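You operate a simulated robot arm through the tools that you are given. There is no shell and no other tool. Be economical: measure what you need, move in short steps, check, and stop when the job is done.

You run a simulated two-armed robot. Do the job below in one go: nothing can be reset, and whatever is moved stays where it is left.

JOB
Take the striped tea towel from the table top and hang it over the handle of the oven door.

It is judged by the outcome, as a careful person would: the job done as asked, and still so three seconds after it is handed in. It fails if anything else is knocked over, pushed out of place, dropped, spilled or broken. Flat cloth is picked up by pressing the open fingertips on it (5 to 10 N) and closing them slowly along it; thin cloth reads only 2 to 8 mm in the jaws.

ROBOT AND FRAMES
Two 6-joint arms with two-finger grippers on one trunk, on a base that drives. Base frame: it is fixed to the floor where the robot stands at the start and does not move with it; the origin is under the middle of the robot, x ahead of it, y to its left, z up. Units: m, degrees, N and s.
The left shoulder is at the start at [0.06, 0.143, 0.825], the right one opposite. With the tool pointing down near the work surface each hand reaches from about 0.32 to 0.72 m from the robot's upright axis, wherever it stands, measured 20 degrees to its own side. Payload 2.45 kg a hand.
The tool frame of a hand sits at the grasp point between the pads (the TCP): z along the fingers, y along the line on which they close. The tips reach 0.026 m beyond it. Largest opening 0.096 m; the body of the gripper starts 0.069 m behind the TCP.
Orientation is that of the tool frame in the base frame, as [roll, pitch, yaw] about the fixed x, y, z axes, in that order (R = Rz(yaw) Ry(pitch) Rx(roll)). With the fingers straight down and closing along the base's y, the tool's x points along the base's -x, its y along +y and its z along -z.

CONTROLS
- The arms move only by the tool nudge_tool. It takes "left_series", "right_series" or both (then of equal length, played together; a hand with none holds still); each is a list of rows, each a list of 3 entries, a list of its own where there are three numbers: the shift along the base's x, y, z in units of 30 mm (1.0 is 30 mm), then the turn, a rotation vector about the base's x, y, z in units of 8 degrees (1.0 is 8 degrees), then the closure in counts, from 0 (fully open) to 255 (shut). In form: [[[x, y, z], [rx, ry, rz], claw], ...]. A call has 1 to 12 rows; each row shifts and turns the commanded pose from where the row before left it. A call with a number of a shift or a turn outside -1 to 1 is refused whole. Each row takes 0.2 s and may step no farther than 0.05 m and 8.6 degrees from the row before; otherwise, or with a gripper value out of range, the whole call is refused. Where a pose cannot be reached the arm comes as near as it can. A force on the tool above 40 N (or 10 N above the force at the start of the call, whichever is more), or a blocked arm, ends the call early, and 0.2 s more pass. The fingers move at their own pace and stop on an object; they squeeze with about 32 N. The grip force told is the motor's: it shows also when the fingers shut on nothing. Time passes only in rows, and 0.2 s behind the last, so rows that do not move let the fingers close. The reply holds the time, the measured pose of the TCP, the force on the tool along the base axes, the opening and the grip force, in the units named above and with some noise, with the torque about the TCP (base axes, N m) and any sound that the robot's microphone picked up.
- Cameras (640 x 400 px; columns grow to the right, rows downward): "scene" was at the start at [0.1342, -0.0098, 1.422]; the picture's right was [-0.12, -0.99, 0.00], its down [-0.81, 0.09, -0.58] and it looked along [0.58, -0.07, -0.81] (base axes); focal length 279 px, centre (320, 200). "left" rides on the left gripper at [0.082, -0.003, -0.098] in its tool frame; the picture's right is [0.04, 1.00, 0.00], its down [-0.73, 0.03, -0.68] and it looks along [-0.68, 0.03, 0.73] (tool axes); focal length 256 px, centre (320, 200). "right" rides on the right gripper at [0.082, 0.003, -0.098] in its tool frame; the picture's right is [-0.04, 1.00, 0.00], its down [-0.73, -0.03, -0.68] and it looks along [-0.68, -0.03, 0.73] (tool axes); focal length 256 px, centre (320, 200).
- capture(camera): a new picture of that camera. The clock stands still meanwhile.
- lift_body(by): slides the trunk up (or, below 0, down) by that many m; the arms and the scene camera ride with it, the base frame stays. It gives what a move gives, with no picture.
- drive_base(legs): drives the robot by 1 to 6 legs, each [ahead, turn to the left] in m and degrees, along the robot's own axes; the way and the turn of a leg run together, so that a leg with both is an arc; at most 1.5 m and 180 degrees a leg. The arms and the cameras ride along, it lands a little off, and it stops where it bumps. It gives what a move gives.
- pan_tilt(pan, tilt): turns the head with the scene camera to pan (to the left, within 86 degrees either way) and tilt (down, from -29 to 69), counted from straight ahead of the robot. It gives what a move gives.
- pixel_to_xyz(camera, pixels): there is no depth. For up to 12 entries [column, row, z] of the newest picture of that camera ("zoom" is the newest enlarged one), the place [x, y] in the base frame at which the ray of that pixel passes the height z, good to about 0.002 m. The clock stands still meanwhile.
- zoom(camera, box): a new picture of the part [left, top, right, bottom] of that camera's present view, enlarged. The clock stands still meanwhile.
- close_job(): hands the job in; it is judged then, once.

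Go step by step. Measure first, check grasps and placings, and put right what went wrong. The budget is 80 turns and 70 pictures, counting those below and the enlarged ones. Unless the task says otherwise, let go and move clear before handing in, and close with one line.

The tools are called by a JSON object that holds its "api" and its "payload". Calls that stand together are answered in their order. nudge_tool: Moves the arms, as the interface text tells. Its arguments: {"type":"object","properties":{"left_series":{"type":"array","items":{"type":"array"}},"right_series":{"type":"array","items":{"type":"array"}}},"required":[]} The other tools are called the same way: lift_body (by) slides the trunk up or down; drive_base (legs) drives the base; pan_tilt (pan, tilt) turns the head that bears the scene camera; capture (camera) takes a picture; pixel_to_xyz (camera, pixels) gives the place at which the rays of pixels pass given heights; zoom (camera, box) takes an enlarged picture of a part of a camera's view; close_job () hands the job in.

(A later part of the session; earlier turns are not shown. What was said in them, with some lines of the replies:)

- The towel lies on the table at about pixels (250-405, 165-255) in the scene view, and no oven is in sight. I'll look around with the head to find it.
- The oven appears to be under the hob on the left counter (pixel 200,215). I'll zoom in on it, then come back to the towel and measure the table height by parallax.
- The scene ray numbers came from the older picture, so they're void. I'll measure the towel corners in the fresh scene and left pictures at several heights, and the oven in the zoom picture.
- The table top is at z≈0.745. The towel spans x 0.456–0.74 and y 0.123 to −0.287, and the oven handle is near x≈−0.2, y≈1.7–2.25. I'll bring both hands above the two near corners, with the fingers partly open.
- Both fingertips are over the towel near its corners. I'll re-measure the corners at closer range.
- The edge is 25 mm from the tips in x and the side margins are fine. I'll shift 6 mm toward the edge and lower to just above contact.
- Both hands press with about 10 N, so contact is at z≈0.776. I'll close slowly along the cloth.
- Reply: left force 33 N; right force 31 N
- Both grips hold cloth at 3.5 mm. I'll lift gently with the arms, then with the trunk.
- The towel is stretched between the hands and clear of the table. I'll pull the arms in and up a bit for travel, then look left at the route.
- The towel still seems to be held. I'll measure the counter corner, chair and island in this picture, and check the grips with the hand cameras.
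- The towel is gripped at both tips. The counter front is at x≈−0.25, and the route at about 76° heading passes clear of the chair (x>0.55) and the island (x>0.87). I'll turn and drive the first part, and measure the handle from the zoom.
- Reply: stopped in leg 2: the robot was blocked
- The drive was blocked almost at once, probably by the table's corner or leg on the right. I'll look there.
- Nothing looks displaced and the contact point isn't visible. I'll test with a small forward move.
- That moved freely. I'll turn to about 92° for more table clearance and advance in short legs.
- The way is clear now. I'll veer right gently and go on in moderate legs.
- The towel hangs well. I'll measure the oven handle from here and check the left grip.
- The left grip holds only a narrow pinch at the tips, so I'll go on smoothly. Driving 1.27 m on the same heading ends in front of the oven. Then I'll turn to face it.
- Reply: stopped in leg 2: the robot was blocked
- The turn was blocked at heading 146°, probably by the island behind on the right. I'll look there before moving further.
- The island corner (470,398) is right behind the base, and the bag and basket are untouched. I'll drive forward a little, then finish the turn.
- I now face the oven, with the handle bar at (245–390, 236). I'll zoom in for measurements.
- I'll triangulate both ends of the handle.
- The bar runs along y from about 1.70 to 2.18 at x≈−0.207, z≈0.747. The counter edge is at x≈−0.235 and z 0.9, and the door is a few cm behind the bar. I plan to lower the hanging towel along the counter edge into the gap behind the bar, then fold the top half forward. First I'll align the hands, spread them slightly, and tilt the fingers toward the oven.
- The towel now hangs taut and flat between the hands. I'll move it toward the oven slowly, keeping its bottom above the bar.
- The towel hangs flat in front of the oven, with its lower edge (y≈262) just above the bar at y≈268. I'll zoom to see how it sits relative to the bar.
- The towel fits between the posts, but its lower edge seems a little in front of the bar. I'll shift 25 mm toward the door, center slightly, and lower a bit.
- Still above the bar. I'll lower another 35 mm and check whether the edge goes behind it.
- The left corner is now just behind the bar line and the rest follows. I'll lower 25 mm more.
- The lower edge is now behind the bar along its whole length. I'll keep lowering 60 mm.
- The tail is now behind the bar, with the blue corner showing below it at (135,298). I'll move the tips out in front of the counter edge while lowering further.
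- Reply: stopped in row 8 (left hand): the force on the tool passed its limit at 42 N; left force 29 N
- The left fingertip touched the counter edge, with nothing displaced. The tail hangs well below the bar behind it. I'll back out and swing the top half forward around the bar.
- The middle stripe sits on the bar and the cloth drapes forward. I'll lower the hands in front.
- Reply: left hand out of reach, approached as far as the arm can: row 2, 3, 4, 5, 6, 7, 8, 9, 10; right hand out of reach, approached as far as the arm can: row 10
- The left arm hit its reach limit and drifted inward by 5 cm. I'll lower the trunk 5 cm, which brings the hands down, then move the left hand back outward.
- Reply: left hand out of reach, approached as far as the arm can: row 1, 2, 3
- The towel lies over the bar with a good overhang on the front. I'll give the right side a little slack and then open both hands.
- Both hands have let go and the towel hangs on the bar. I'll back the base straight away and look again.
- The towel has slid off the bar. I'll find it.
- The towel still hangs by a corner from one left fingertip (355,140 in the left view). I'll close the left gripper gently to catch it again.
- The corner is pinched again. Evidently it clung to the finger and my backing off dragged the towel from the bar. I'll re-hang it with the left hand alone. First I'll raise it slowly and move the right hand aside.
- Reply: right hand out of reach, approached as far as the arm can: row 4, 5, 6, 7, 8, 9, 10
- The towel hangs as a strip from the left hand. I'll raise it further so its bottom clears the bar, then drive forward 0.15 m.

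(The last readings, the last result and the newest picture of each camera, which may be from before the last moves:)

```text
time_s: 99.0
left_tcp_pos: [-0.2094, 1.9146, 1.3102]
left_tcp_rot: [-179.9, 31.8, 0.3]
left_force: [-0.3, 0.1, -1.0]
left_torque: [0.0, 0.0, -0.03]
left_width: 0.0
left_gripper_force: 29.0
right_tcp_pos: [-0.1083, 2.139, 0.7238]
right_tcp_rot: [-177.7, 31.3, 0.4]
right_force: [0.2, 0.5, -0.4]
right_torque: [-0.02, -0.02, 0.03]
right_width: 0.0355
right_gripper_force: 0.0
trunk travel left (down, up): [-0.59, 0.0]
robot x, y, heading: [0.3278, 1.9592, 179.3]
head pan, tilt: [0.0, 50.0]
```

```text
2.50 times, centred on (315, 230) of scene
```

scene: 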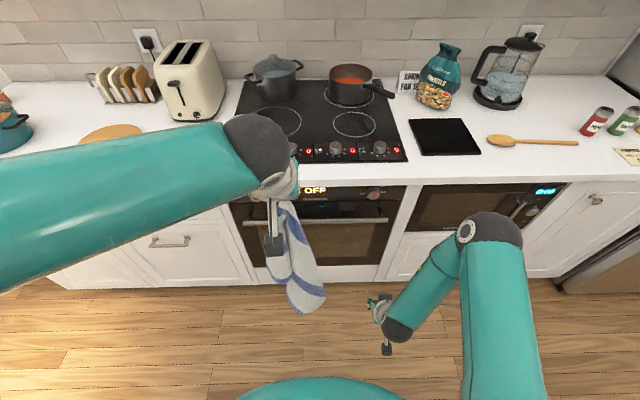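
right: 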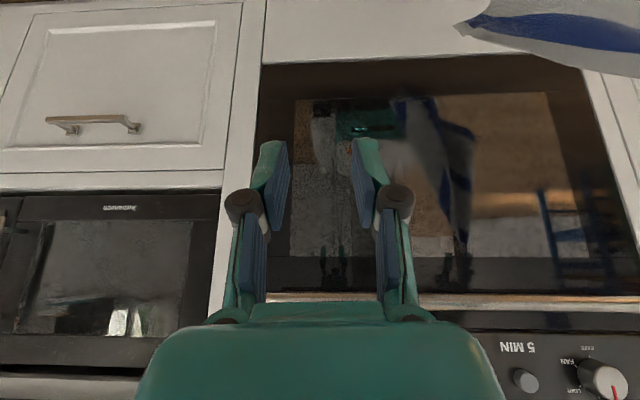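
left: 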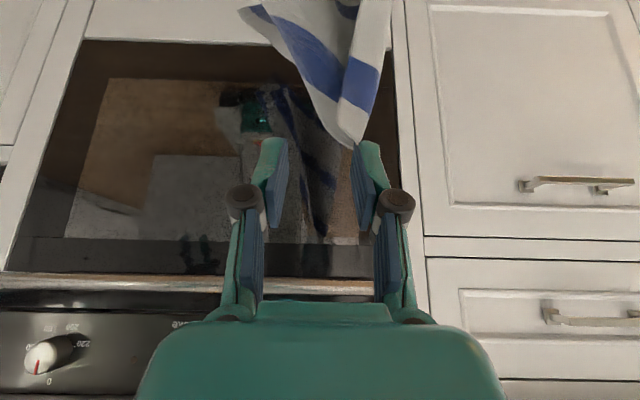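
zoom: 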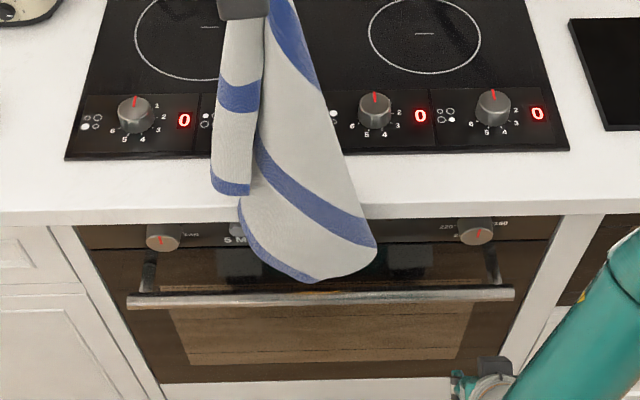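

I'll check where the lower tip lies, for plausible heights.

{"api": "pixel_to_xyz", "payload": {"camera": "zoom", "pixels": [[310, 282, 0.86], [310, 282, 0.82], [376, 245, 0.86], [230, 192, 1.0], [320, 215, 0.9], [320, 298, 0.75]]}}

{"api": "nudge_tool", "payload": {"left_series": [[[-0.4, 0, 0], [0, 0, 0], 255], [[-0.4, 0, 0], [0, 0, 0], 255], [[0, 0, -0.3], [0, 0, 0], 255], [[0, 0, -0.3], [0, 0, 0], 255], [[0, 0, -0.3], [0, 0, 0], 255], [[0, 0, 0], [0, 0, 0], 255], [[0, 0, 0], [0, 0, 0], 255]]}}

{"api": "zoom", "payload": {"camera": "scene", "box": [215, 150, 415, 310]}}

```text
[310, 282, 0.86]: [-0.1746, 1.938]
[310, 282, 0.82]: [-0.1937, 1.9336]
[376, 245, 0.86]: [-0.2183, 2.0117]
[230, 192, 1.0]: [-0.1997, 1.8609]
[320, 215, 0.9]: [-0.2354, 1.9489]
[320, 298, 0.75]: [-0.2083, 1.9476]
```

```text
time_s: 100.6
left_tcp_pos: [-0.2334, 1.9143, 1.2825]
left_tcp_rot: [-179.9, 31.8, 0.3]
left_force: [0.4, 0.1, -0.6]
left_torque: [-0.02, 0.01, -0.04]
left_width: 0.0
left_gripper_force: 28.7
right_tcp_pos: [-0.1084, 2.1391, 0.724]
right_tcp_rot: [-177.8, 31.5, 0.3]
right_force: [0.6, 0.6, 0.1]
right_torque: [0.01, 0.0, 0.01]
right_width: 0.0359
right_gripper_force: 0.0
trunk travel left (down, up): [-0.59, 0.0]
robot x, y, heading: [0.3322, 1.958, 179.4]
head pan, tilt: [0.0, 50.0]
```

```text
2.50 times, centred on (315, 230) of scene
```

zoom: 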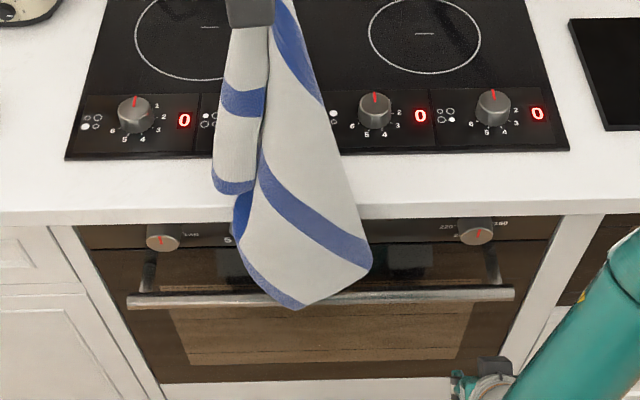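

The lower tip hangs about 3–5 cm in front of the bar. I'll raise the towel again and use the closed right fingertips to guide its lower end in over the gap.

{"api": "nudge_tool", "payload": {"left_series": [[[0, 0, 0.5], [0, 0, 0], 255], [[0, 0, 0.5], [0, 0, 0], 255], [[0, 0, 0.5], [0, 0, 0], 255], [[0, 0, 0.3], [0, 0, 0], 255], [[0, 0, 0], [0, 0, 0], 255], [[0, 0, 0], [0, 0, 0], 255], [[0, 0, 0], [0, 0, 0], 255], [[0, 0, 0], [0, 0, 0], 255], [[0, 0, 0], [0, 0, 0], 255], [[0, 0, 0], [0, 0, 0], 255], [[0, 0, 0], [0, 0, 0], 255], [[0, 0, 0], [0, 0, 0], 255]], "right_series": [[[0.1, 0, 0.8], [0, 0, 0], 255], [[0.1, 0, 0.8], [0, 0, 0], 255], [[0.1, 0, 0.8], [0, 0, 0], 255], [[0.1, 0, 0.8], [0, 0, 0], 255], [[0.1, 0, 0.8], [0, 0, 0], 255], [[0, -0.92, 0], [0, 0, 0], 255], [[0, -0.92, 0], [0, 0, 0], 255], [[0, -0.92, 0], [0, 0, 0], 255], [[0, -0.92, 0], [0, 0, 0], 255], [[0, -0.92, 0], [0, 0, 0], 255], [[0, -0.92, 0], [0, 0, 0], 255], [[0, -0.92, 0], [0, 0, 0], 255]]}}

{"api": "zoom", "payload": {"camera": "scene", "box": [195, 130, 435, 320]}}

```text
time_s: 103.2
left_tcp_pos: [-0.2323, 1.9134, 1.337]
left_tcp_rot: [-179.9, 32.0, 0.3]
left_force: [-0.7, -0.9, -0.3]
left_torque: [-0.02, 0.02, -0.01]
left_width: 0.0001
left_gripper_force: 28.6
right_tcp_pos: [-0.0934, 1.9469, 0.8433]
right_tcp_rot: [-177.7, 31.4, 0.5]
right_force: [-0.1, -1.3, 0.3]
right_torque: [0.0, -0.01, -0.01]
right_width: 0.0
right_gripper_force: 28.0
trunk travel left (down, up): [-0.59, 0.0]
robot x, y, heading: [0.3289, 1.9553, 179.4]
head pan, tilt: [0.0, 50.0]
```

```text
2.11 times, centred on (315, 225) of scene
```

zoom: 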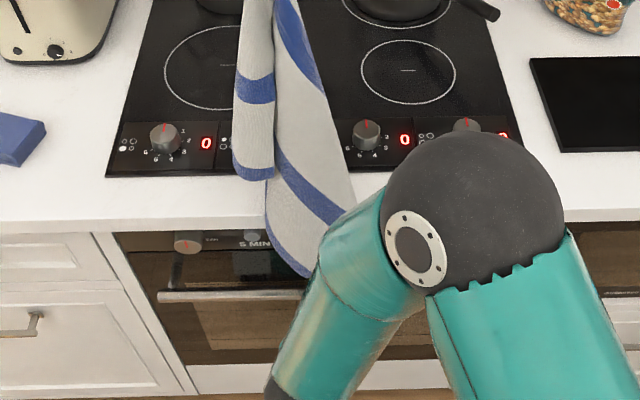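

The right arm partly hides the view. I'll lower the towel 45 mm, then push the closed fingertips in toward the gap at z≈0.82, and look with the right camera.

{"api": "nudge_tool", "payload": {"left_series": [[[0, 0, -0.4], [0, 0, 0], 255], [[0, 0, -0.4], [0, 0, 0], 255], [[0, 0, -0.4], [0, 0, 0], 255], [[0, 0, -0.3], [0, 0, 0], 255], [[0, 0, 0], [0, 0, 0], 255], [[0, 0, 0], [0, 0, 0], 255], [[0, 0, 0], [0, 0, 0], 255], [[0, 0, 0], [0, 0, 0], 255]], "right_series": [[[0, 0, 0], [0, 0, 0], 255], [[0, 0, 0], [0, 0, 0], 255], [[0, 0, 0], [0, 0, 0], 255], [[0, 0, 0], [0, 0, 0], 255], [[0, 0, 0], [0, 0, 0], 255], [[-0.4, 0, 0], [0, 0, 0], 255], [[-0.4, 0, 0], [0, 0, 0], 255], [[0, 0, 0], [0, 0, 0], 255]]}}

{"api": "capture", "payload": {"camera": "right"}}

```text
time_s: 105.0
left_tcp_pos: [-0.2328, 1.9143, 1.2921]
left_tcp_rot: [-179.9, 32.0, 0.2]
left_force: [0.4, 0.5, 0.1]
left_torque: [0.02, 0.0, -0.03]
left_width: 0.0
left_gripper_force: 28.5
right_tcp_pos: [-0.117, 1.9467, 0.844]
right_tcp_rot: [-177.7, 31.3, 0.4]
right_force: [0.2, -0.2, -0.3]
right_torque: [0.01, 0.01, 0.02]
right_width: 0.0
right_gripper_force: 28.4
trunk travel left (down, up): [-0.59, 0.0]
robot x, y, heading: [0.3236, 1.9577, 179.1]
head pan, tilt: [0.0, 50.0]
```

```text
11 pictures are left
```

right: 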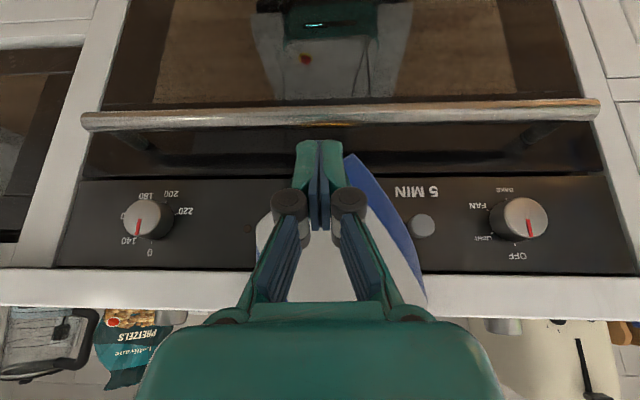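

The right view shows the towel's tip at about (350,155), just behind the right fingers and above the bar. I'll push in and then lower the left hand.

{"api": "nudge_tool", "payload": {"left_series": [[[0, 0, 0], [0, 0, 0], 255], [[0, 0, 0], [0, 0, 0], 255], [[0, 0, 0], [0, 0, 0], 255], [[0, 0, 0], [0, 0, 0], 255], [[0, 0, 0], [0, 0, 0], 255], [[0, 0, 0], [0, 0, 0], 255], [[0, 0, 0], [0, 0, 0], 255], [[0, 0, -0.3], [0, 0, 0], 255], [[0, 0, -0.3], [0, 0, 0], 255], [[0, 0, -0.3], [0, 0, 0], 255], [[0, 0, -0.3], [0, 0, 0], 255], [[0, 0, 0], [0, 0, 0], 255]], "right_series": [[[-0.5, -0.2, 0], [0, 0, 0], 255], [[-0.5, -0.2, 0], [0, 0, 0], 255], [[-0.5, 0, 0], [0, 0, 0], 255], [[-0.5, 0, 0], [0, 0, 0], 255], [[-0.5, 0, 0], [0, 0, 0], 255], [[-0.4, 0, 0], [0, 0, 0], 255], [[-0.3, 0, 0], [0, 0, 0], 255], [[0, 0, 0], [0, 0, 0], 255], [[0, 0, 0], [0, 0, 0], 255], [[0, 0, 0], [0, 0, 0], 255], [[0, 0, 0], [0, 0, 0], 255], [[0, 0, 0], [0, 0, 0], 255]]}}

{"api": "capture", "payload": {"camera": "right"}}

```text
time_s: 107.6
left_tcp_pos: [-0.2324, 1.9137, 1.2564]
left_tcp_rot: [-179.9, 31.9, 0.4]
left_force: [-0.6, 0.8, 0.1]
left_torque: [0.0, -0.01, -0.04]
left_width: 0.0
left_gripper_force: 28.7
right_tcp_pos: [-0.2123, 1.9353, 0.8438]
right_tcp_rot: [-177.7, 31.4, 0.4]
right_force: [0.0, -0.1, -0.4]
right_torque: [-0.01, 0.02, -0.01]
right_width: 0.0002
right_gripper_force: 28.7
trunk travel left (down, up): [-0.59, 0.0]
robot x, y, heading: [0.3268, 1.9578, 179.2]
head pan, tilt: [0.0, 50.0]
```

```text
10 pictures are left
```

right: 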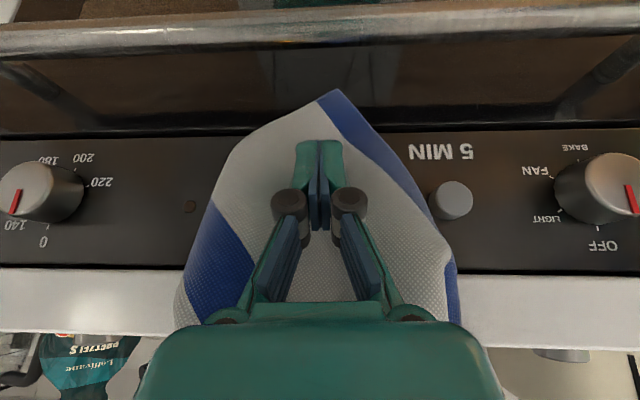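

The towel's tip is now held over the gap behind the bar. I'll lower the left hand 12 cm with the right as a guide.

{"api": "nudge_tool", "payload": {"left_series": [[[0, 0, -0.35], [0, 0, 0], 255], [[0, 0, -0.35], [0, 0, 0], 255], [[0, 0, -0.35], [0, 0, 0], 255], [[0, 0, -0.35], [0, 0, 0], 255], [[0, 0, -0.35], [0, 0, 0], 255], [[0, 0, -0.35], [0, 0, 0], 255], [[0, 0, -0.35], [0, 0, 0], 255], [[0, 0, -0.35], [0, 0, 0], 255], [[0, 0, -0.35], [0, 0, 0], 255], [[0, 0, -0.35], [0, 0, 0], 255], [[0, 0, -0.35], [0, 0, 0], 255], [[0, 0, 0], [0, 0, 0], 255]]}}

{"api": "capture", "payload": {"camera": "right"}}

```text
time_s: 110.2
left_tcp_pos: [-0.2322, 1.914, 1.1403]
left_tcp_rot: [-180.0, 32.0, 0.4]
left_force: [0.0, -0.4, 0.2]
left_torque: [0.01, 0.01, -0.03]
left_width: 0.0
left_gripper_force: 28.4
right_tcp_pos: [-0.2122, 1.9338, 0.8447]
right_tcp_rot: [-177.7, 31.4, 0.3]
right_force: [-0.8, 0.1, -0.3]
right_torque: [0.0, 0.01, 0.02]
right_width: 0.0002
right_gripper_force: 28.4
trunk travel left (down, up): [-0.59, 0.0]
robot x, y, heading: [0.3293, 1.9549, 179.4]
head pan, tilt: [0.0, 50.0]
```

```text
9 pictures are left
```

right: 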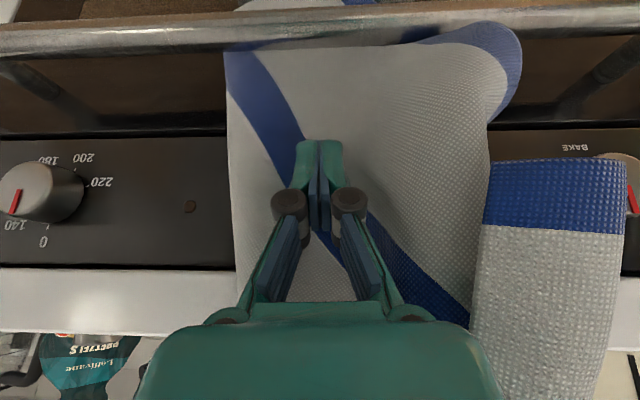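

Most of the towel has gone behind the bar, but a corner at (500,45) rests on it. I'll shift the right fingers 5 cm that way and push it in.

{"api": "nudge_tool", "payload": {"left_series": [[[0, 0, 0.3], [0, 0, 0], 255], [[0, 0, 0.3], [0, 0, 0], 255], [[0, 0, 0], [0, 0, 0], 255], [[0, 0, 0], [0, 0, 0], 255], [[0, 0, 0], [0, 0, 0], 255], [[0, 0, 0], [0, 0, 0], 255], [[0, 0, 0], [0, 0, 0], 255], [[0, 0, -0.35], [0, 0, 0], 255], [[0, 0, -0.35], [0, 0, 0], 255], [[0, 0, -0.35], [0, 0, 0], 255], [[0, 0, -0.35], [0, 0, 0], 255], [[0, 0, -0.35], [0, 0, 0], 255]], "right_series": [[[0.5, 0, 0], [0, 0, 0], 255], [[0.2, -0.5, 0], [0, 0, 0], 255], [[0, -0.7, 0], [0, 0, 0], 255], [[0, -0.5, 0], [0, 0, 0], 255], [[-0.4, 0, 0], [0, 0, 0], 255], [[-0.4, 0, 0], [0, 0, 0], 255], [[-0.3, 0, 0], [0, 0, 0], 255], [[0, 0, 0], [0, 0, 0], 255], [[0, 0, 0], [0, 0, 0], 255], [[0, 0, 0], [0, 0, 0], 255], [[0, 0, 0], [0, 0, 0], 255], [[0, 0, 0], [0, 0, 0], 255]]}}

{"api": "capture", "payload": {"camera": "right"}}

```text
time_s: 112.1
left_tcp_pos: [-0.2354, 1.9124, 1.1511]
left_tcp_rot: [-179.7, 32.8, 0.5]
left_force: [0.0, -0.5, 0.5]
left_torque: [0.0, -0.06, -0.08]
left_width: 0.0
left_gripper_force: 28.5
right_tcp_pos: [-0.2225, 1.8866, 0.84]
right_tcp_rot: [-177.4, 30.8, 0.5]
right_force: [0.2, 0.3, 0.6]
right_torque: [0.03, -0.01, 0.01]
right_width: 0.0001
right_gripper_force: 28.5
trunk travel left (down, up): [-0.59, 0.0]
robot x, y, heading: [0.3313, 1.9584, 179.3]
head pan, tilt: [0.0, 50.0]
stopped in row 9 (left hand): the force on the tool passed its limit at 48 N (the readings are from after the stop); the commanded pose is now the measured one
```

```text
8 pictures are left
```

right: 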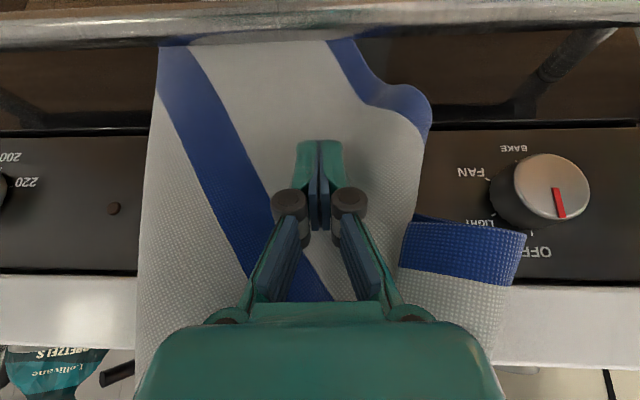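

The corner is now on the door side. The left hand bumped the right wrist, so I'll withdraw the right hand backward and aside, then continue lowering.

{"api": "nudge_tool", "payload": {"left_series": [[[0, 0, 0.1], [0, 0, 0], 255], [[0, 0, 0], [0, 0, 0], 255], [[0, 0, 0], [0, 0, 0], 255], [[0, 0, 0], [0, 0, 0], 255], [[0, 0, 0], [0, 0, 0], 255], [[0, 0, 0], [0, 0, 0], 255], [[0, 0, 0], [0, 0, 0], 255], [[0, 0, 0], [0, 0, 0], 255], [[0, 0, 0], [0, 0, 0], 255], [[0, 0, 0], [0, 0, 0], 255], [[0, 0, 0], [0, 0, 0], 255], [[0, 0, 0], [0, 0, 0], 255]], "right_series": [[[0.3, 0.3, 0], [0, 0, 0], 255], [[0.3, 0.5, 0], [0, 0, 0], 255], [[0.4, 0.7, 0], [0, 0, 0], 255], [[0.6, 0.7, 0], [0, 0, 0], 255], [[0.6, 0.8, 0], [0, 0, 0], 255], [[0.6, 0.8, 0], [0, 0, 0], 255], [[0.6, 0.8, 0], [0, 0, 0], 255], [[0.4, 0.8, 0], [0, 0, 0], 255], [[0, 0.8, 0], [0, 0, 0], 255], [[0, 0.8, 0], [0, 0, 0], 255], [[0, 0.8, 0], [0, 0, 0], 255], [[0, 0, 0], [0, 0, 0], 255]]}}

{"api": "zoom", "payload": {"camera": "scene", "box": [215, 170, 415, 310]}}

```text
time_s: 114.7
left_tcp_pos: [-0.235, 1.9131, 1.1537]
left_tcp_rot: [-179.6, 32.8, 0.5]
left_force: [0.1, -0.6, -0.4]
left_torque: [-0.01, 0.0, -0.05]
left_width: 0.0003
left_gripper_force: 29.5
right_tcp_pos: [-0.1078, 2.1196, 0.8388]
right_tcp_rot: [-177.4, 30.8, 0.5]
right_force: [0.5, -0.5, 0.0]
right_torque: [0.02, 0.0, -0.01]
right_width: 0.0
right_gripper_force: 28.8
trunk travel left (down, up): [-0.59, 0.0]
robot x, y, heading: [0.3278, 1.957, 179.6]
head pan, tilt: [0.0, 50.0]
```

```text
2.86 times, centred on (315, 240) of scene
```

zoom: 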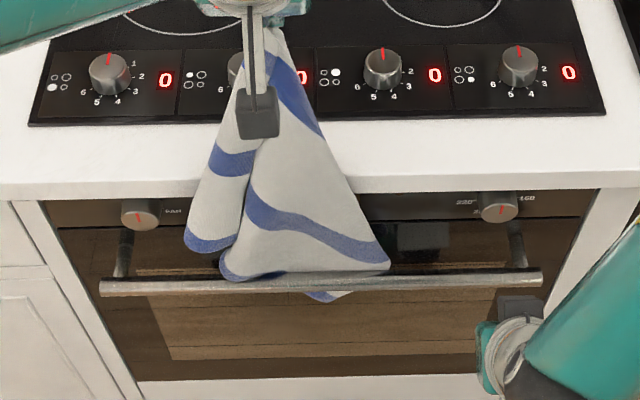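

The main part is behind the bar, with its tail visible below at (325,298). I'll lower another 10 cm.

{"api": "nudge_tool", "payload": {"left_series": [[[0, 0, -0.33], [0, 0, 0], 255], [[0, 0, -0.33], [0, 0, 0], 255], [[0, 0, -0.33], [0, 0, 0], 255], [[0, 0, -0.33], [0, 0, 0], 255], [[0, 0, -0.33], [0, 0, 0], 255], [[0, 0, -0.33], [0, 0, 0], 255], [[0, 0, -0.33], [0, 0, 0], 255], [[0, 0, -0.33], [0, 0, 0], 255], [[0, 0, -0.33], [0, 0, 0], 255], [[0, 0, -0.33], [0, 0, 0], 255], [[0, 0, 0], [0, 0, 0], 255]]}}

{"api": "zoom", "payload": {"camera": "scene", "box": [215, 170, 415, 310]}}

```text
time_s: 117.1
left_tcp_pos: [-0.235, 1.9125, 1.0541]
left_tcp_rot: [-179.7, 32.9, 0.5]
left_force: [0.8, -0.2, -1.2]
left_torque: [0.0, -0.02, -0.03]
left_width: 0.0
left_gripper_force: 28.8
right_tcp_pos: [-0.1067, 2.1194, 0.8381]
right_tcp_rot: [-177.5, 30.8, 0.6]
right_force: [0.3, 0.7, -0.3]
right_torque: [0.01, -0.02, -0.03]
right_width: 0.0001
right_gripper_force: 28.6
trunk travel left (down, up): [-0.59, 0.0]
robot x, y, heading: [0.332, 1.9554, 179.7]
head pan, tilt: [0.0, 50.0]
```

```text
2.86 times, centred on (315, 240) of scene
```

zoom: 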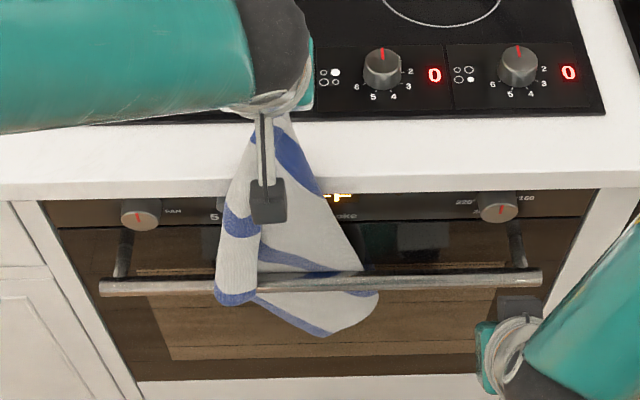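

The main tail is behind the bar and one flap hangs in front. I'll lower 6 cm more, then bring the top forward by backing the base 12 cm and lowering the trunk in steps.

{"api": "nudge_tool", "payload": {"left_series": [[[0.05, 0, -0.33], [0, 0, 0], 255], [[0.05, 0, -0.33], [0, 0, 0], 255], [[0.05, 0, -0.33], [0, 0, 0], 255], [[0.05, 0, -0.33], [0, 0, 0], 255], [[0.05, 0, -0.33], [0, 0, 0], 255], [[0.05, 0, -0.33], [0, 0, 0], 255], [[0, 0, 0], [0, 0, 0], 255]]}}

{"api": "drive_base", "payload": {"legs": [[-0.12, 0]]}}

{"api": "lift_body", "payload": {"by": -0.2}}

{"api": "capture", "payload": {"camera": "scene"}}

```text
time_s: 118.7
left_tcp_pos: [-0.2263, 1.9124, 0.994]
left_tcp_rot: [-179.6, 32.8, 0.5]
left_force: [0.1, 0.4, -0.5]
left_torque: [-0.01, -0.04, -0.01]
left_width: 0.0
left_gripper_force: 28.4
right_tcp_pos: [-0.1077, 2.1188, 0.8398]
right_tcp_rot: [-177.3, 30.8, 0.5]
right_force: [0.2, 0.7, -0.3]
right_torque: [0.04, 0.01, -0.01]
right_width: 0.0
right_gripper_force: 28.8
trunk travel left (down, up): [-0.59, 0.0]
robot x, y, heading: [0.3268, 1.956, 179.1]
head pan, tilt: [0.0, 50.0]
```

```text
time_s: 120.0
left_tcp_pos: [-0.1029, 1.9114, 0.9959]
left_tcp_rot: [-179.7, 32.9, 0.5]
left_force: [0.7, 0.3, 0.2]
left_torque: [-0.04, 0.01, -0.04]
left_width: 0.0
left_gripper_force: 28.6
right_tcp_pos: [0.0143, 2.118, 0.8395]
right_tcp_rot: [-177.5, 31.0, 0.6]
right_force: [1.2, 0.4, 0.1]
right_torque: [0.03, 0.03, 0.03]
right_width: 0.0001
right_gripper_force: 28.4
trunk travel left (down, up): [-0.59, 0.0]
robot x, y, heading: [0.4492, 1.9578, 179.4]
head pan, tilt: [0.0, 50.0]
```

```text
time_s: 122.2
left_tcp_pos: [-0.1038, 1.9108, 0.7967]
left_tcp_rot: [-179.7, 32.8, 0.5]
left_force: [-0.1, 0.8, 0.3]
left_torque: [0.0, -0.03, -0.02]
left_width: 0.0
left_gripper_force: 28.5
right_tcp_pos: [0.0153, 2.1171, 0.6399]
right_tcp_rot: [-177.4, 30.8, 0.6]
right_force: [0.3, -0.9, -0.2]
right_torque: [0.0, 0.02, 0.02]
right_width: 0.0
right_gripper_force: 29.0
trunk travel left (down, up): [-0.39, 0.2]
robot x, y, heading: [0.4469, 1.9533, 179.4]
head pan, tilt: [0.0, 50.0]
```

```text
5 pictures are left
```

scene: 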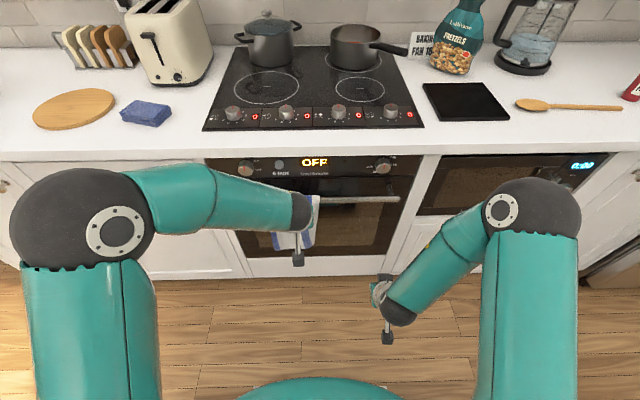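

The cloth is draped over the bar, with the gripped end in front. I'll lower the trunk 12 cm more for slack, open the left hand fully, and give a small up-and-down shake to free the finger before backing away.

{"api": "lift_body", "payload": {"by": -0.12}}

{"api": "nudge_tool", "payload": {"left_series": [[[0, 0, 0], [0, 0, 0], 200], [[0, 0, 0], [0, 0, 0], 120], [[0, 0, 0], [0, 0, 0], 0], [[0, 0, 0], [0, 0, 0], 0], [[0, 0, 0], [0, 0, 0], 0], [[0, 0, 0.8], [0, 0, 0], 0], [[0, 0, -0.8], [0, 0, 0], 0], [[0, 0, 0.8], [0, 0, 0], 0], [[0, 0, -0.8], [0, 0, 0], 0], [[0, 0, 0], [0, 0, 0], 0]]}}

{"api": "capture", "payload": {"camera": "left"}}

```text
time_s: 123.7
left_tcp_pos: [-0.1032, 1.9113, 0.6752]
left_tcp_rot: [-179.7, 32.7, 0.5]
left_force: [-0.2, 0.5, 0.7]
left_torque: [-0.01, 0.0, -0.07]
left_width: 0.0001
left_gripper_force: 29.0
right_tcp_pos: [0.014, 2.1176, 0.5194]
right_tcp_rot: [-177.5, 30.8, 0.6]
right_force: [-0.4, -0.6, 0.4]
right_torque: [0.0, 0.03, 0.0]
right_width: 0.0
right_gripper_force: 28.6
trunk travel left (down, up): [-0.27, 0.32]
robot x, y, heading: [0.4493, 1.9562, 179.5]
head pan, tilt: [0.0, 50.0]
```

```text
time_s: 125.8
left_tcp_pos: [-0.1036, 1.912, 0.6743]
left_tcp_rot: [-179.8, 32.8, 0.5]
left_force: [0.9, 0.7, 1.1]
left_torque: [0.02, -0.03, -0.01]
left_width: 0.0958
left_gripper_force: 0.1
right_tcp_pos: [0.0153, 2.1193, 0.5202]
right_tcp_rot: [-177.4, 30.8, 0.6]
right_force: [-1.1, 0.1, -0.5]
right_torque: [0.0, -0.01, -0.02]
right_width: 0.0
right_gripper_force: 29.0
trunk travel left (down, up): [-0.27, 0.32]
robot x, y, heading: [0.4519, 1.9552, 179.3]
head pan, tilt: [0.0, 50.0]
```

```text
4 pictures are left
```

left: 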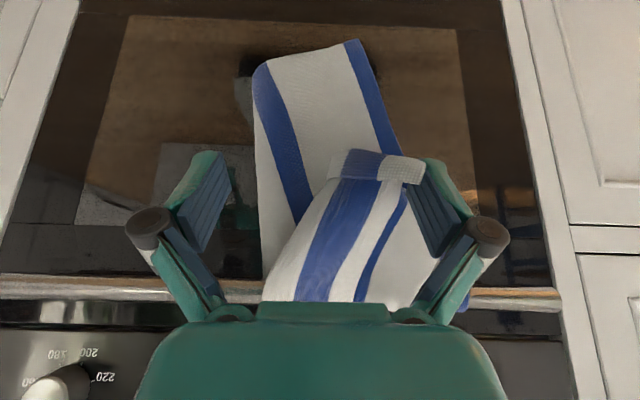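

The towel hangs well over the bar, but its corner still clings to the left outer fingertip (425,165). I'll draw the hand back along the finger axis and shake sideways to free it. There's enough slack not to pull the towel.

{"api": "nudge_tool", "payload": {"left_series": [[[0, -1, 0], [0, 0, 0], 0], [[0, 1, 0], [0, 0, 0], 0], [[0, -1, 0], [0, 0, 0], 0], [[0, 1, 0], [0, 0, 0], 0], [[0.5, 0, 0.8], [0, 0, 0], 0], [[0.5, 0, 0.8], [0, 0, 0], 0], [[0.5, 0, 0.8], [0, 0, 0], 0], [[0.3, -0.5, 0.6], [0, 0, 0], 0], [[0, -1, 0], [0, 0, 0], 0], [[0, 1, 0], [0, 0, 0], 0], [[0, -1, 0], [0, 0, 0], 0], [[0, 0, 0], [0, 0, 0], 0]]}}

{"api": "capture", "payload": {"camera": "left"}}

```text
time_s: 128.4
left_tcp_pos: [-0.0492, 1.8648, 0.7651]
left_tcp_rot: [-179.7, 32.8, 0.5]
left_force: [0.0, 0.3, -0.8]
left_torque: [0.02, -0.01, -0.03]
left_width: 0.0959
left_gripper_force: 0.0
right_tcp_pos: [0.0151, 2.1191, 0.5199]
right_tcp_rot: [-177.3, 30.8, 0.6]
right_force: [0.7, 0.2, 0.1]
right_torque: [0.02, 0.02, -0.04]
right_width: 0.0001
right_gripper_force: 28.6
trunk travel left (down, up): [-0.27, 0.32]
robot x, y, heading: [0.4528, 1.9559, 179.4]
head pan, tilt: [0.0, 50.0]
```

```text
3 pictures are left
```

left: 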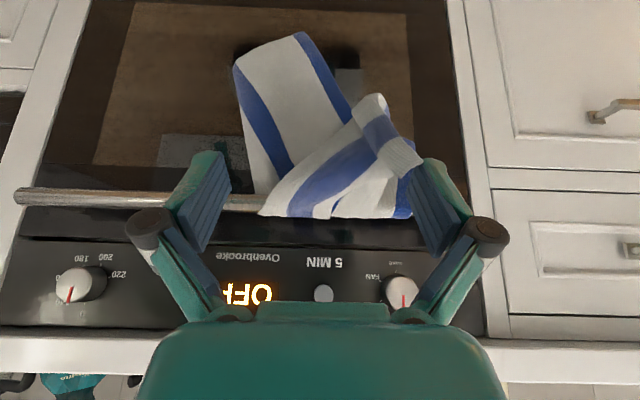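

The corner is still clinging at the fingertip. I plan to pin the towel's rear tail against the oven door below the bar with the closed right fingertips. Then I'll pull the left fingertip straight off. First I'll locate the tail.

{"api": "pixel_to_xyz", "payload": {"camera": "left", "pixels": [[285, 120, 0.65], [285, 120, 0.6], [285, 120, 0.55], [300, 35, 0.55], [300, 35, 0.5], [240, 65, 0.5], [240, 65, 0.55], [345, 110, 0.6], [255, 185, 0.7], [405, 185, 0.75], [150, 198, 0.75]]}}

```text
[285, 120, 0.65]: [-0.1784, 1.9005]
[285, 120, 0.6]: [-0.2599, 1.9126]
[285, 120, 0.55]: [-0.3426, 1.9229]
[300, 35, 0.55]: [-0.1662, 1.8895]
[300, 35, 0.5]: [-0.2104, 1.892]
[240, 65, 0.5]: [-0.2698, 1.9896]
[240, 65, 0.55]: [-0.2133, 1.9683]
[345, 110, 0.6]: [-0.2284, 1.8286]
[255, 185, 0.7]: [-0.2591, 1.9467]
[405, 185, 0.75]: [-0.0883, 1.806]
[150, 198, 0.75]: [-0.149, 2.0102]
```

The tail hangs down to z≈0.5 behind the bar, centered at about y 1.92. I'll turn the right hand level and bring it in low, clear of the left hand.

{"api": "nudge_tool", "payload": {"right_series": [[[0, 0, 0.3], [0, 0.96, 0], 255], [[0, 0, 0.3], [0, 0.96, 0], 255], [[0, 0, 0.3], [0, 0.96, 0], 255], [[0, 0, 0.3], [0, 0.96, 0], 255], [[0, 0, 0.3], [0, 0.96, 0], 255], [[0, 0, 0.3], [0, 0.96, 0], 255], [[0, 0, 0.27], [0, 0.96, 0], 255], [[-0.4, -1, 0], [0, 0, 0], 255], [[-0.4, -1, 0], [0, 0, 0], 255], [[-0.4, -1, 0], [0, 0, 0], 255], [[-0.4, -1, 0], [0, 0, 0], 255], [[-0.4, -1, 0], [0, 0, 0], 255]]}}

```text
time_s: 131.1
left_tcp_pos: [-0.0499, 1.8649, 0.7662]
left_tcp_rot: [-179.6, 32.9, 0.5]
left_force: [-0.7, 0.3, 0.1]
left_torque: [-0.03, 0.05, -0.04]
left_width: 0.0961
left_gripper_force: 0.1
right_tcp_pos: [-0.1071, 1.9288, 0.5997]
right_tcp_rot: [-176.1, 84.4, -0.6]
right_force: [-0.1, 0.0, 0.2]
right_torque: [0.02, 0.04, 0.0]
right_width: 0.0
right_gripper_force: 28.5
right hand out of reach, approached as far as the arm can: row 2, 3, 4, 5, 6, 7
trunk travel left (down, up): [-0.27, 0.32]
robot x, y, heading: [0.4523, 1.9586, 179.4]
head pan, tilt: [0.0, 50.0]
```

The right hand is level at z 0.60. I'll advance it toward the door.

{"api": "nudge_tool", "payload": {"right_series": [[[-0.6, 0, -0.1], [0, 0, 0], 255], [[-0.6, 0, -0.1], [0, 0, 0], 255], [[-0.6, 0, -0.1], [0, 0, 0], 255], [[-0.6, 0, 0], [0, 0, 0], 255], [[-0.6, 0, 0], [0, 0, 0], 255], [[-0.6, 0, 0], [0, 0, 0], 255], [[-0.2, 0, 0], [0, 0, 0], 255], [[-0.2, 0, 0], [0, 0, 0], 255], [[0, 0, 0], [0, 0, 0], 255]]}}

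```text
time_s: 133.1
left_tcp_pos: [-0.0482, 1.8647, 0.7653]
left_tcp_rot: [-179.7, 32.8, 0.5]
left_force: [-0.2, 0.1, -0.2]
left_torque: [0.02, 0.02, -0.02]
left_width: 0.0959
left_gripper_force: 0.0
right_tcp_pos: [-0.2192, 1.9109, 0.5906]
right_tcp_rot: [-172.3, 84.5, 5.2]
right_force: [-0.5, 0.1, -0.3]
right_torque: [0.0, 0.05, -0.02]
right_width: 0.0
right_gripper_force: 28.7
trunk travel left (down, up): [-0.27, 0.32]
robot x, y, heading: [0.4491, 1.9546, 179.5]
head pan, tilt: [0.0, 50.0]
```

No contact yet, with the tip at x≈−0.245. I'll creep in until it presses on the door.

{"api": "nudge_tool", "payload": {"right_series": [[[-0.1, 0, 0], [0, 0, 0], 255], [[-0.1, 0, 0], [0, 0, 0], 255], [[-0.1, 0, 0], [0, 0, 0], 255], [[-0.1, 0, 0], [0, 0, 0], 255]]}}

```text
time_s: 134.1
left_tcp_pos: [-0.048, 1.8662, 0.7657]
left_tcp_rot: [-179.7, 32.8, 0.5]
left_force: [-0.2, 0.2, 0.2]
left_torque: [-0.02, 0.03, -0.01]
left_width: 0.0957
left_gripper_force: 0.1
right_tcp_pos: [-0.2314, 1.911, 0.5926]
right_tcp_rot: [-172.2, 84.5, 5.5]
right_force: [0.8, -0.6, 0.2]
right_torque: [-0.02, -0.02, 0.01]
right_width: 0.0
right_gripper_force: 28.7
trunk travel left (down, up): [-0.27, 0.32]
robot x, y, heading: [0.4529, 1.956, 179.1]
head pan, tilt: [0.0, 50.0]
```

{"api": "nudge_tool", "payload": {"right_series": [[[-0.1, 0, 0], [0, 0, 0], 255], [[-0.1, 0, 0], [0, 0, 0], 255], [[-0.1, 0, 0], [0, 0, 0], 255], [[-0.1, 0, 0], [0, 0, 0], 255], [[-0.1, 0, 0], [0, 0, 0], 255]]}}

```text
time_s: 135.2
left_tcp_pos: [-0.0474, 1.8645, 0.7662]
left_tcp_rot: [-179.6, 32.9, 0.5]
left_force: [-1.0, 0.2, 0.0]
left_torque: [-0.01, 0.0, 0.04]
left_width: 0.0958
left_gripper_force: 0.1
right_tcp_pos: [-0.2393, 1.9098, 0.5885]
right_tcp_rot: [-170.7, 84.1, 7.1]
right_force: [17.7, 1.1, 1.1]
right_torque: [0.01, 0.2, 0.06]
right_width: 0.0
right_gripper_force: 28.8
trunk travel left (down, up): [-0.27, 0.32]
robot x, y, heading: [0.4503, 1.9554, 179.5]
head pan, tilt: [0.0, 50.0]
stopped in row 5 (right hand): the force on the tool passed its limit at 45 N (the readings are from after the stop); the commanded pose is now the measured one
```

The towel's tail is now pinned to the door at about 18 N. I'll swing the left hand up so the cloth pulls in line with the fingers, and draw straight off.

{"api": "nudge_tool", "payload": {"left_series": [[[-0.2, 0.44, 0.86], [0, 0, 0], 0], [[-0.2, 0.44, 0.86], [0, 0, 0], 0], [[-0.2, 0.44, 0.86], [0, 0, 0], 0], [[-0.2, 0.44, 0.86], [0, 0, 0], 0], [[-0.2, 0.44, 0.86], [0, 0, 0], 0], [[-0.2, 0.44, 0.86], [0, 0, 0], 0], [[0.5, 0, 0.8], [0, 0, 0], 0], [[0.5, 0, 0.8], [0, 0, 0], 0], [[0.5, 0, 0.8], [0, 0, 0], 0], [[0.5, 0, 0.8], [0, 0, 0], 0], [[0, 0, 0], [0, 0, 0], 0]]}}

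{"api": "capture", "payload": {"camera": "left"}}

```text
time_s: 136.7
left_tcp_pos: [-0.0821, 1.9434, 0.9223]
left_tcp_rot: [-179.7, 32.7, 0.4]
left_force: [-3.2, -0.2, -3.2]
left_torque: [0.12, 0.04, -0.15]
left_width: 0.0938
left_gripper_force: 0.0
right_tcp_pos: [-0.2392, 1.9088, 0.5899]
right_tcp_rot: [-170.4, 84.3, 7.5]
right_force: [13.3, 1.3, 3.2]
right_torque: [-0.02, 0.23, 0.05]
right_width: 0.0
right_gripper_force: 28.9
trunk travel left (down, up): [-0.27, 0.32]
robot x, y, heading: [0.4535, 1.9584, 179.6]
head pan, tilt: [0.0, 50.0]
stopped in row 7 (right hand): the force on the tool passed its limit at 44 N (the readings are from after the stop); the commanded pose is now the measured one
```

```text
2 pictures are left
```

left: 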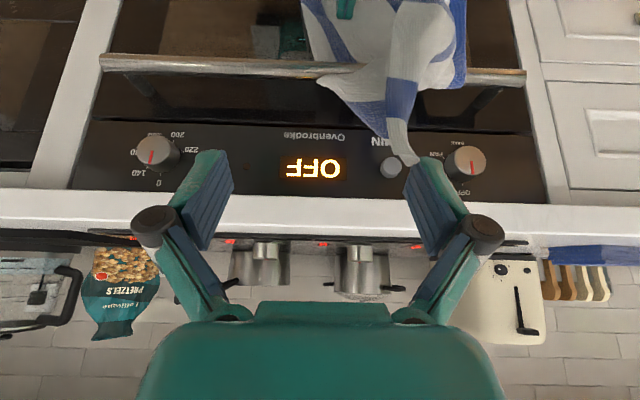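

The cloth is now taut in line with the finger (left force ≈4.5 N) and hangs on by the very tip. I'll keep pulling along the axis and watch the force.

{"api": "nudge_tool", "payload": {"left_series": [[[0.25, 0, 0.4], [0, 0, 0], 0], [[0.25, 0, 0.4], [0, 0, 0], 0], [[0, 0, 0], [0, 0, 0], 0]]}}

```text
time_s: 137.4
left_tcp_pos: [-0.0667, 1.9449, 0.9466]
left_tcp_rot: [-179.9, 32.7, 0.4]
left_force: [-14.5, -0.4, -16.5]
left_torque: [0.65, 0.25, -0.59]
left_width: 0.0848
left_gripper_force: 0.0
right_tcp_pos: [-0.2414, 1.9091, 0.5921]
right_tcp_rot: [-170.3, 84.6, 7.7]
right_force: [35.0, -0.1, 16.7]
right_torque: [-0.02, 0.76, 0.11]
right_width: 0.0
right_gripper_force: 28.2
trunk travel left (down, up): [-0.27, 0.32]
robot x, y, heading: [0.4527, 1.9591, 179.5]
head pan, tilt: [0.0, 50.0]
```

It still clings at 22 N. I'll ease off and change the pull direction to sideways, away from the pad face: the left hand goes toward −y near bar height.

{"api": "nudge_tool", "payload": {"left_series": [[[-0.39, -0.9, -0.7], [0, 0, 0], 0], [[-0.39, -0.9, -0.7], [0, 0, 0], 0], [[-0.39, -0.9, -0.7], [0, 0, 0], 0], [[-0.39, -0.9, -0.7], [0, 0, 0], 0], [[-0.39, -0.9, -0.7], [0, 0, 0], 0], [[-0.39, -0.9, -0.7], [0, 0, 0], 0], [[-0.2, -0.9, -0.6], [0, 0, 0], 0], [[0, -0.4, 0], [0, 0, 0], 0], [[0, 0, 0], [0, 0, 0], 0]]}}

```text
time_s: 139.4
left_tcp_pos: [-0.1433, 1.7432, 0.8032]
left_tcp_rot: [-179.7, 32.7, 0.6]
left_force: [0.6, -1.2, -0.7]
left_torque: [0.01, 0.01, 0.0]
left_width: 0.0956
left_gripper_force: 0.1
right_tcp_pos: [-0.2411, 1.9097, 0.5905]
right_tcp_rot: [-170.6, 84.2, 7.3]
right_force: [20.9, 1.2, -3.4]
right_torque: [0.01, 0.04, 0.05]
right_width: 0.0002
right_gripper_force: 28.1
trunk travel left (down, up): [-0.27, 0.32]
robot x, y, heading: [0.4503, 1.9613, 179.6]
head pan, tilt: [0.0, 50.0]
```

No tension yet. I'll keep pulling sideways in small steps.

{"api": "nudge_tool", "payload": {"left_series": [[[0, -0.5, 0], [0, 0, 0], 0], [[0, -0.5, 0], [0, 0, 0], 0], [[0, -0.5, 0], [0, 0, 0], 0], [[0, -0.5, 0], [0, 0, 0], 0], [[0, 0, 0], [0, 0, 0], 0]]}}

```text
time_s: 140.7
left_tcp_pos: [-0.1434, 1.6826, 0.8034]
left_tcp_rot: [-179.8, 32.8, 0.4]
left_force: [0.3, 0.6, 0.2]
left_torque: [-0.02, -0.02, -0.01]
left_width: 0.0958
left_gripper_force: 0.1
right_tcp_pos: [-0.2402, 1.9095, 0.5895]
right_tcp_rot: [-170.5, 84.2, 7.3]
right_force: [22.9, 0.2, -4.4]
right_torque: [0.0, 0.1, 0.06]
right_width: 0.0001
right_gripper_force: 28.7
trunk travel left (down, up): [-0.27, 0.32]
robot x, y, heading: [0.4502, 1.9556, 179.5]
head pan, tilt: [0.0, 50.0]
```

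The left hand is now farther away than the cloth could reach without tension, so it has probably come off. I'll check with one picture.

{"api": "zoom", "payload": {"camera": "scene", "box": [140, 90, 460, 290]}}

```text
2.00 times, centred on (300, 190) of scene
```

zoom: 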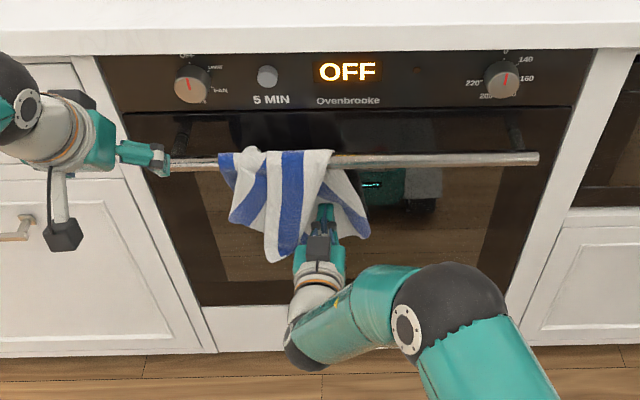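

The towel is free of the left hand and hangs over the bar on both sides. I'll withdraw the right hand straight back slowly and the left hand outward.

{"api": "nudge_tool", "payload": {"left_series": [[[0.1, -0.1, 0], [0, 0, 0], 0], [[0.3, 0, 0], [0, 0, 0], 0], [[0.5, 0, 0], [0, 0, 0], 0], [[0.5, 0, 0], [0, 0, 0], 0], [[0.5, 0, 0], [0, 0, 0], 0], [[0.5, 0, 0], [0, 0, 0], 0], [[0, 0, 0], [0, 0, 0], 0], [[0, 0, 0], [0, 0, 0], 0], [[0, 0, 0], [0, 0, 0], 0], [[0, 0, 0], [0, 0, 0], 0]], "right_series": [[[0.05, 0, 0], [0, 0, 0], 255], [[0.1, 0, 0], [0, 0, 0], 255], [[0.2, 0, 0], [0, 0, 0], 255], [[0.4, 0, 0], [0, 0, 0], 255], [[0.5, 0, 0], [0, 0, 0], 255], [[0.5, 0, 0], [0, 0, 0], 255], [[0.5, 0, 0], [0, 0, 0], 255], [[0.5, 0, 0], [0, 0, 0], 255], [[0.5, 0, 0], [0, 0, 0], 255], [[0, 0, 0], [0, 0, 0], 255]]}}

{"api": "nudge_tool", "payload": {"right_series": [[[0, 0.5, -0.2], [0, 0, 0], 255], [[0, 0.5, -0.2], [0, 0, 0], 255], [[0, 0.5, 0], [0, 0, 0], 255], [[0, 0.5, 0], [0, 0, 0], 255], [[0, 0.5, 0], [0, 0, 0], 255], [[0, 0.5, 0], [0, 0, 0], 255], [[0, 0, 0], [0, 0, 0], 255], [[0, 0, 0], [0, 0, 0], 255], [[0, 0, 0], [0, 0, 0], 255], [[0, 0, 0], [0, 0, 0], 255], [[0, 0, 0], [0, 0, 0], 255], [[0, 0, 0], [0, 0, 0], 255]]}}

{"api": "zoom", "payload": {"camera": "scene", "box": [140, 90, 460, 290]}}

```text
time_s: 142.8
left_tcp_pos: [-0.0721, 1.6815, 0.8024]
left_tcp_rot: [-179.7, 32.7, 0.5]
left_force: [0.2, 0.0, 0.0]
left_torque: [0.0, -0.01, -0.01]
left_width: 0.096
left_gripper_force: 0.0
right_tcp_pos: [-0.1433, 1.9086, 0.5884]
right_tcp_rot: [-170.8, 84.2, 6.8]
right_force: [0.3, 0.0, -1.3]
right_torque: [0.03, 0.02, 0.02]
right_width: 0.0001
right_gripper_force: 28.3
trunk travel left (down, up): [-0.27, 0.32]
robot x, y, heading: [0.4494, 1.956, 179.4]
head pan, tilt: [0.0, 50.0]
```

```text
time_s: 145.4
left_tcp_pos: [-0.0726, 1.6812, 0.8025]
left_tcp_rot: [-179.7, 32.7, 0.4]
left_force: [0.4, 0.4, -0.1]
left_torque: [-0.01, -0.02, -0.01]
left_width: 0.0962
left_gripper_force: 0.1
right_tcp_pos: [-0.1439, 1.999, 0.5764]
right_tcp_rot: [-170.9, 84.2, 7.1]
right_force: [0.3, -0.7, 0.2]
right_torque: [-0.01, -0.01, 0.0]
right_width: 0.0
right_gripper_force: 28.9
trunk travel left (down, up): [-0.27, 0.32]
robot x, y, heading: [0.4498, 1.9599, 179.4]
head pan, tilt: [0.0, 50.0]
```

```text
2.00 times, centred on (300, 190) of scene
```

zoom: 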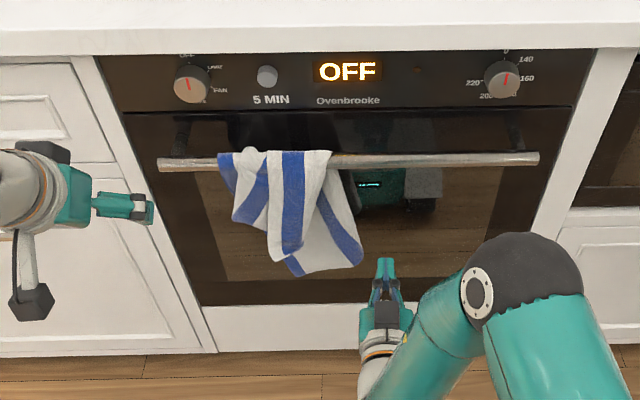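

The last picture shows the towel over the handle with cloth on both sides (220–360, 150–275). It stayed put for several seconds after the right hand let go, and both hands are clear, so I'm handing in.

{"api": "close_job", "payload": {}}

```text
The job is handed in.
```

The striped towel is hanging over the oven door handle, bunched toward the left rather than spread flat. It came off the handle on the first try and I re-hung it. I saw nothing else moved or knocked over.
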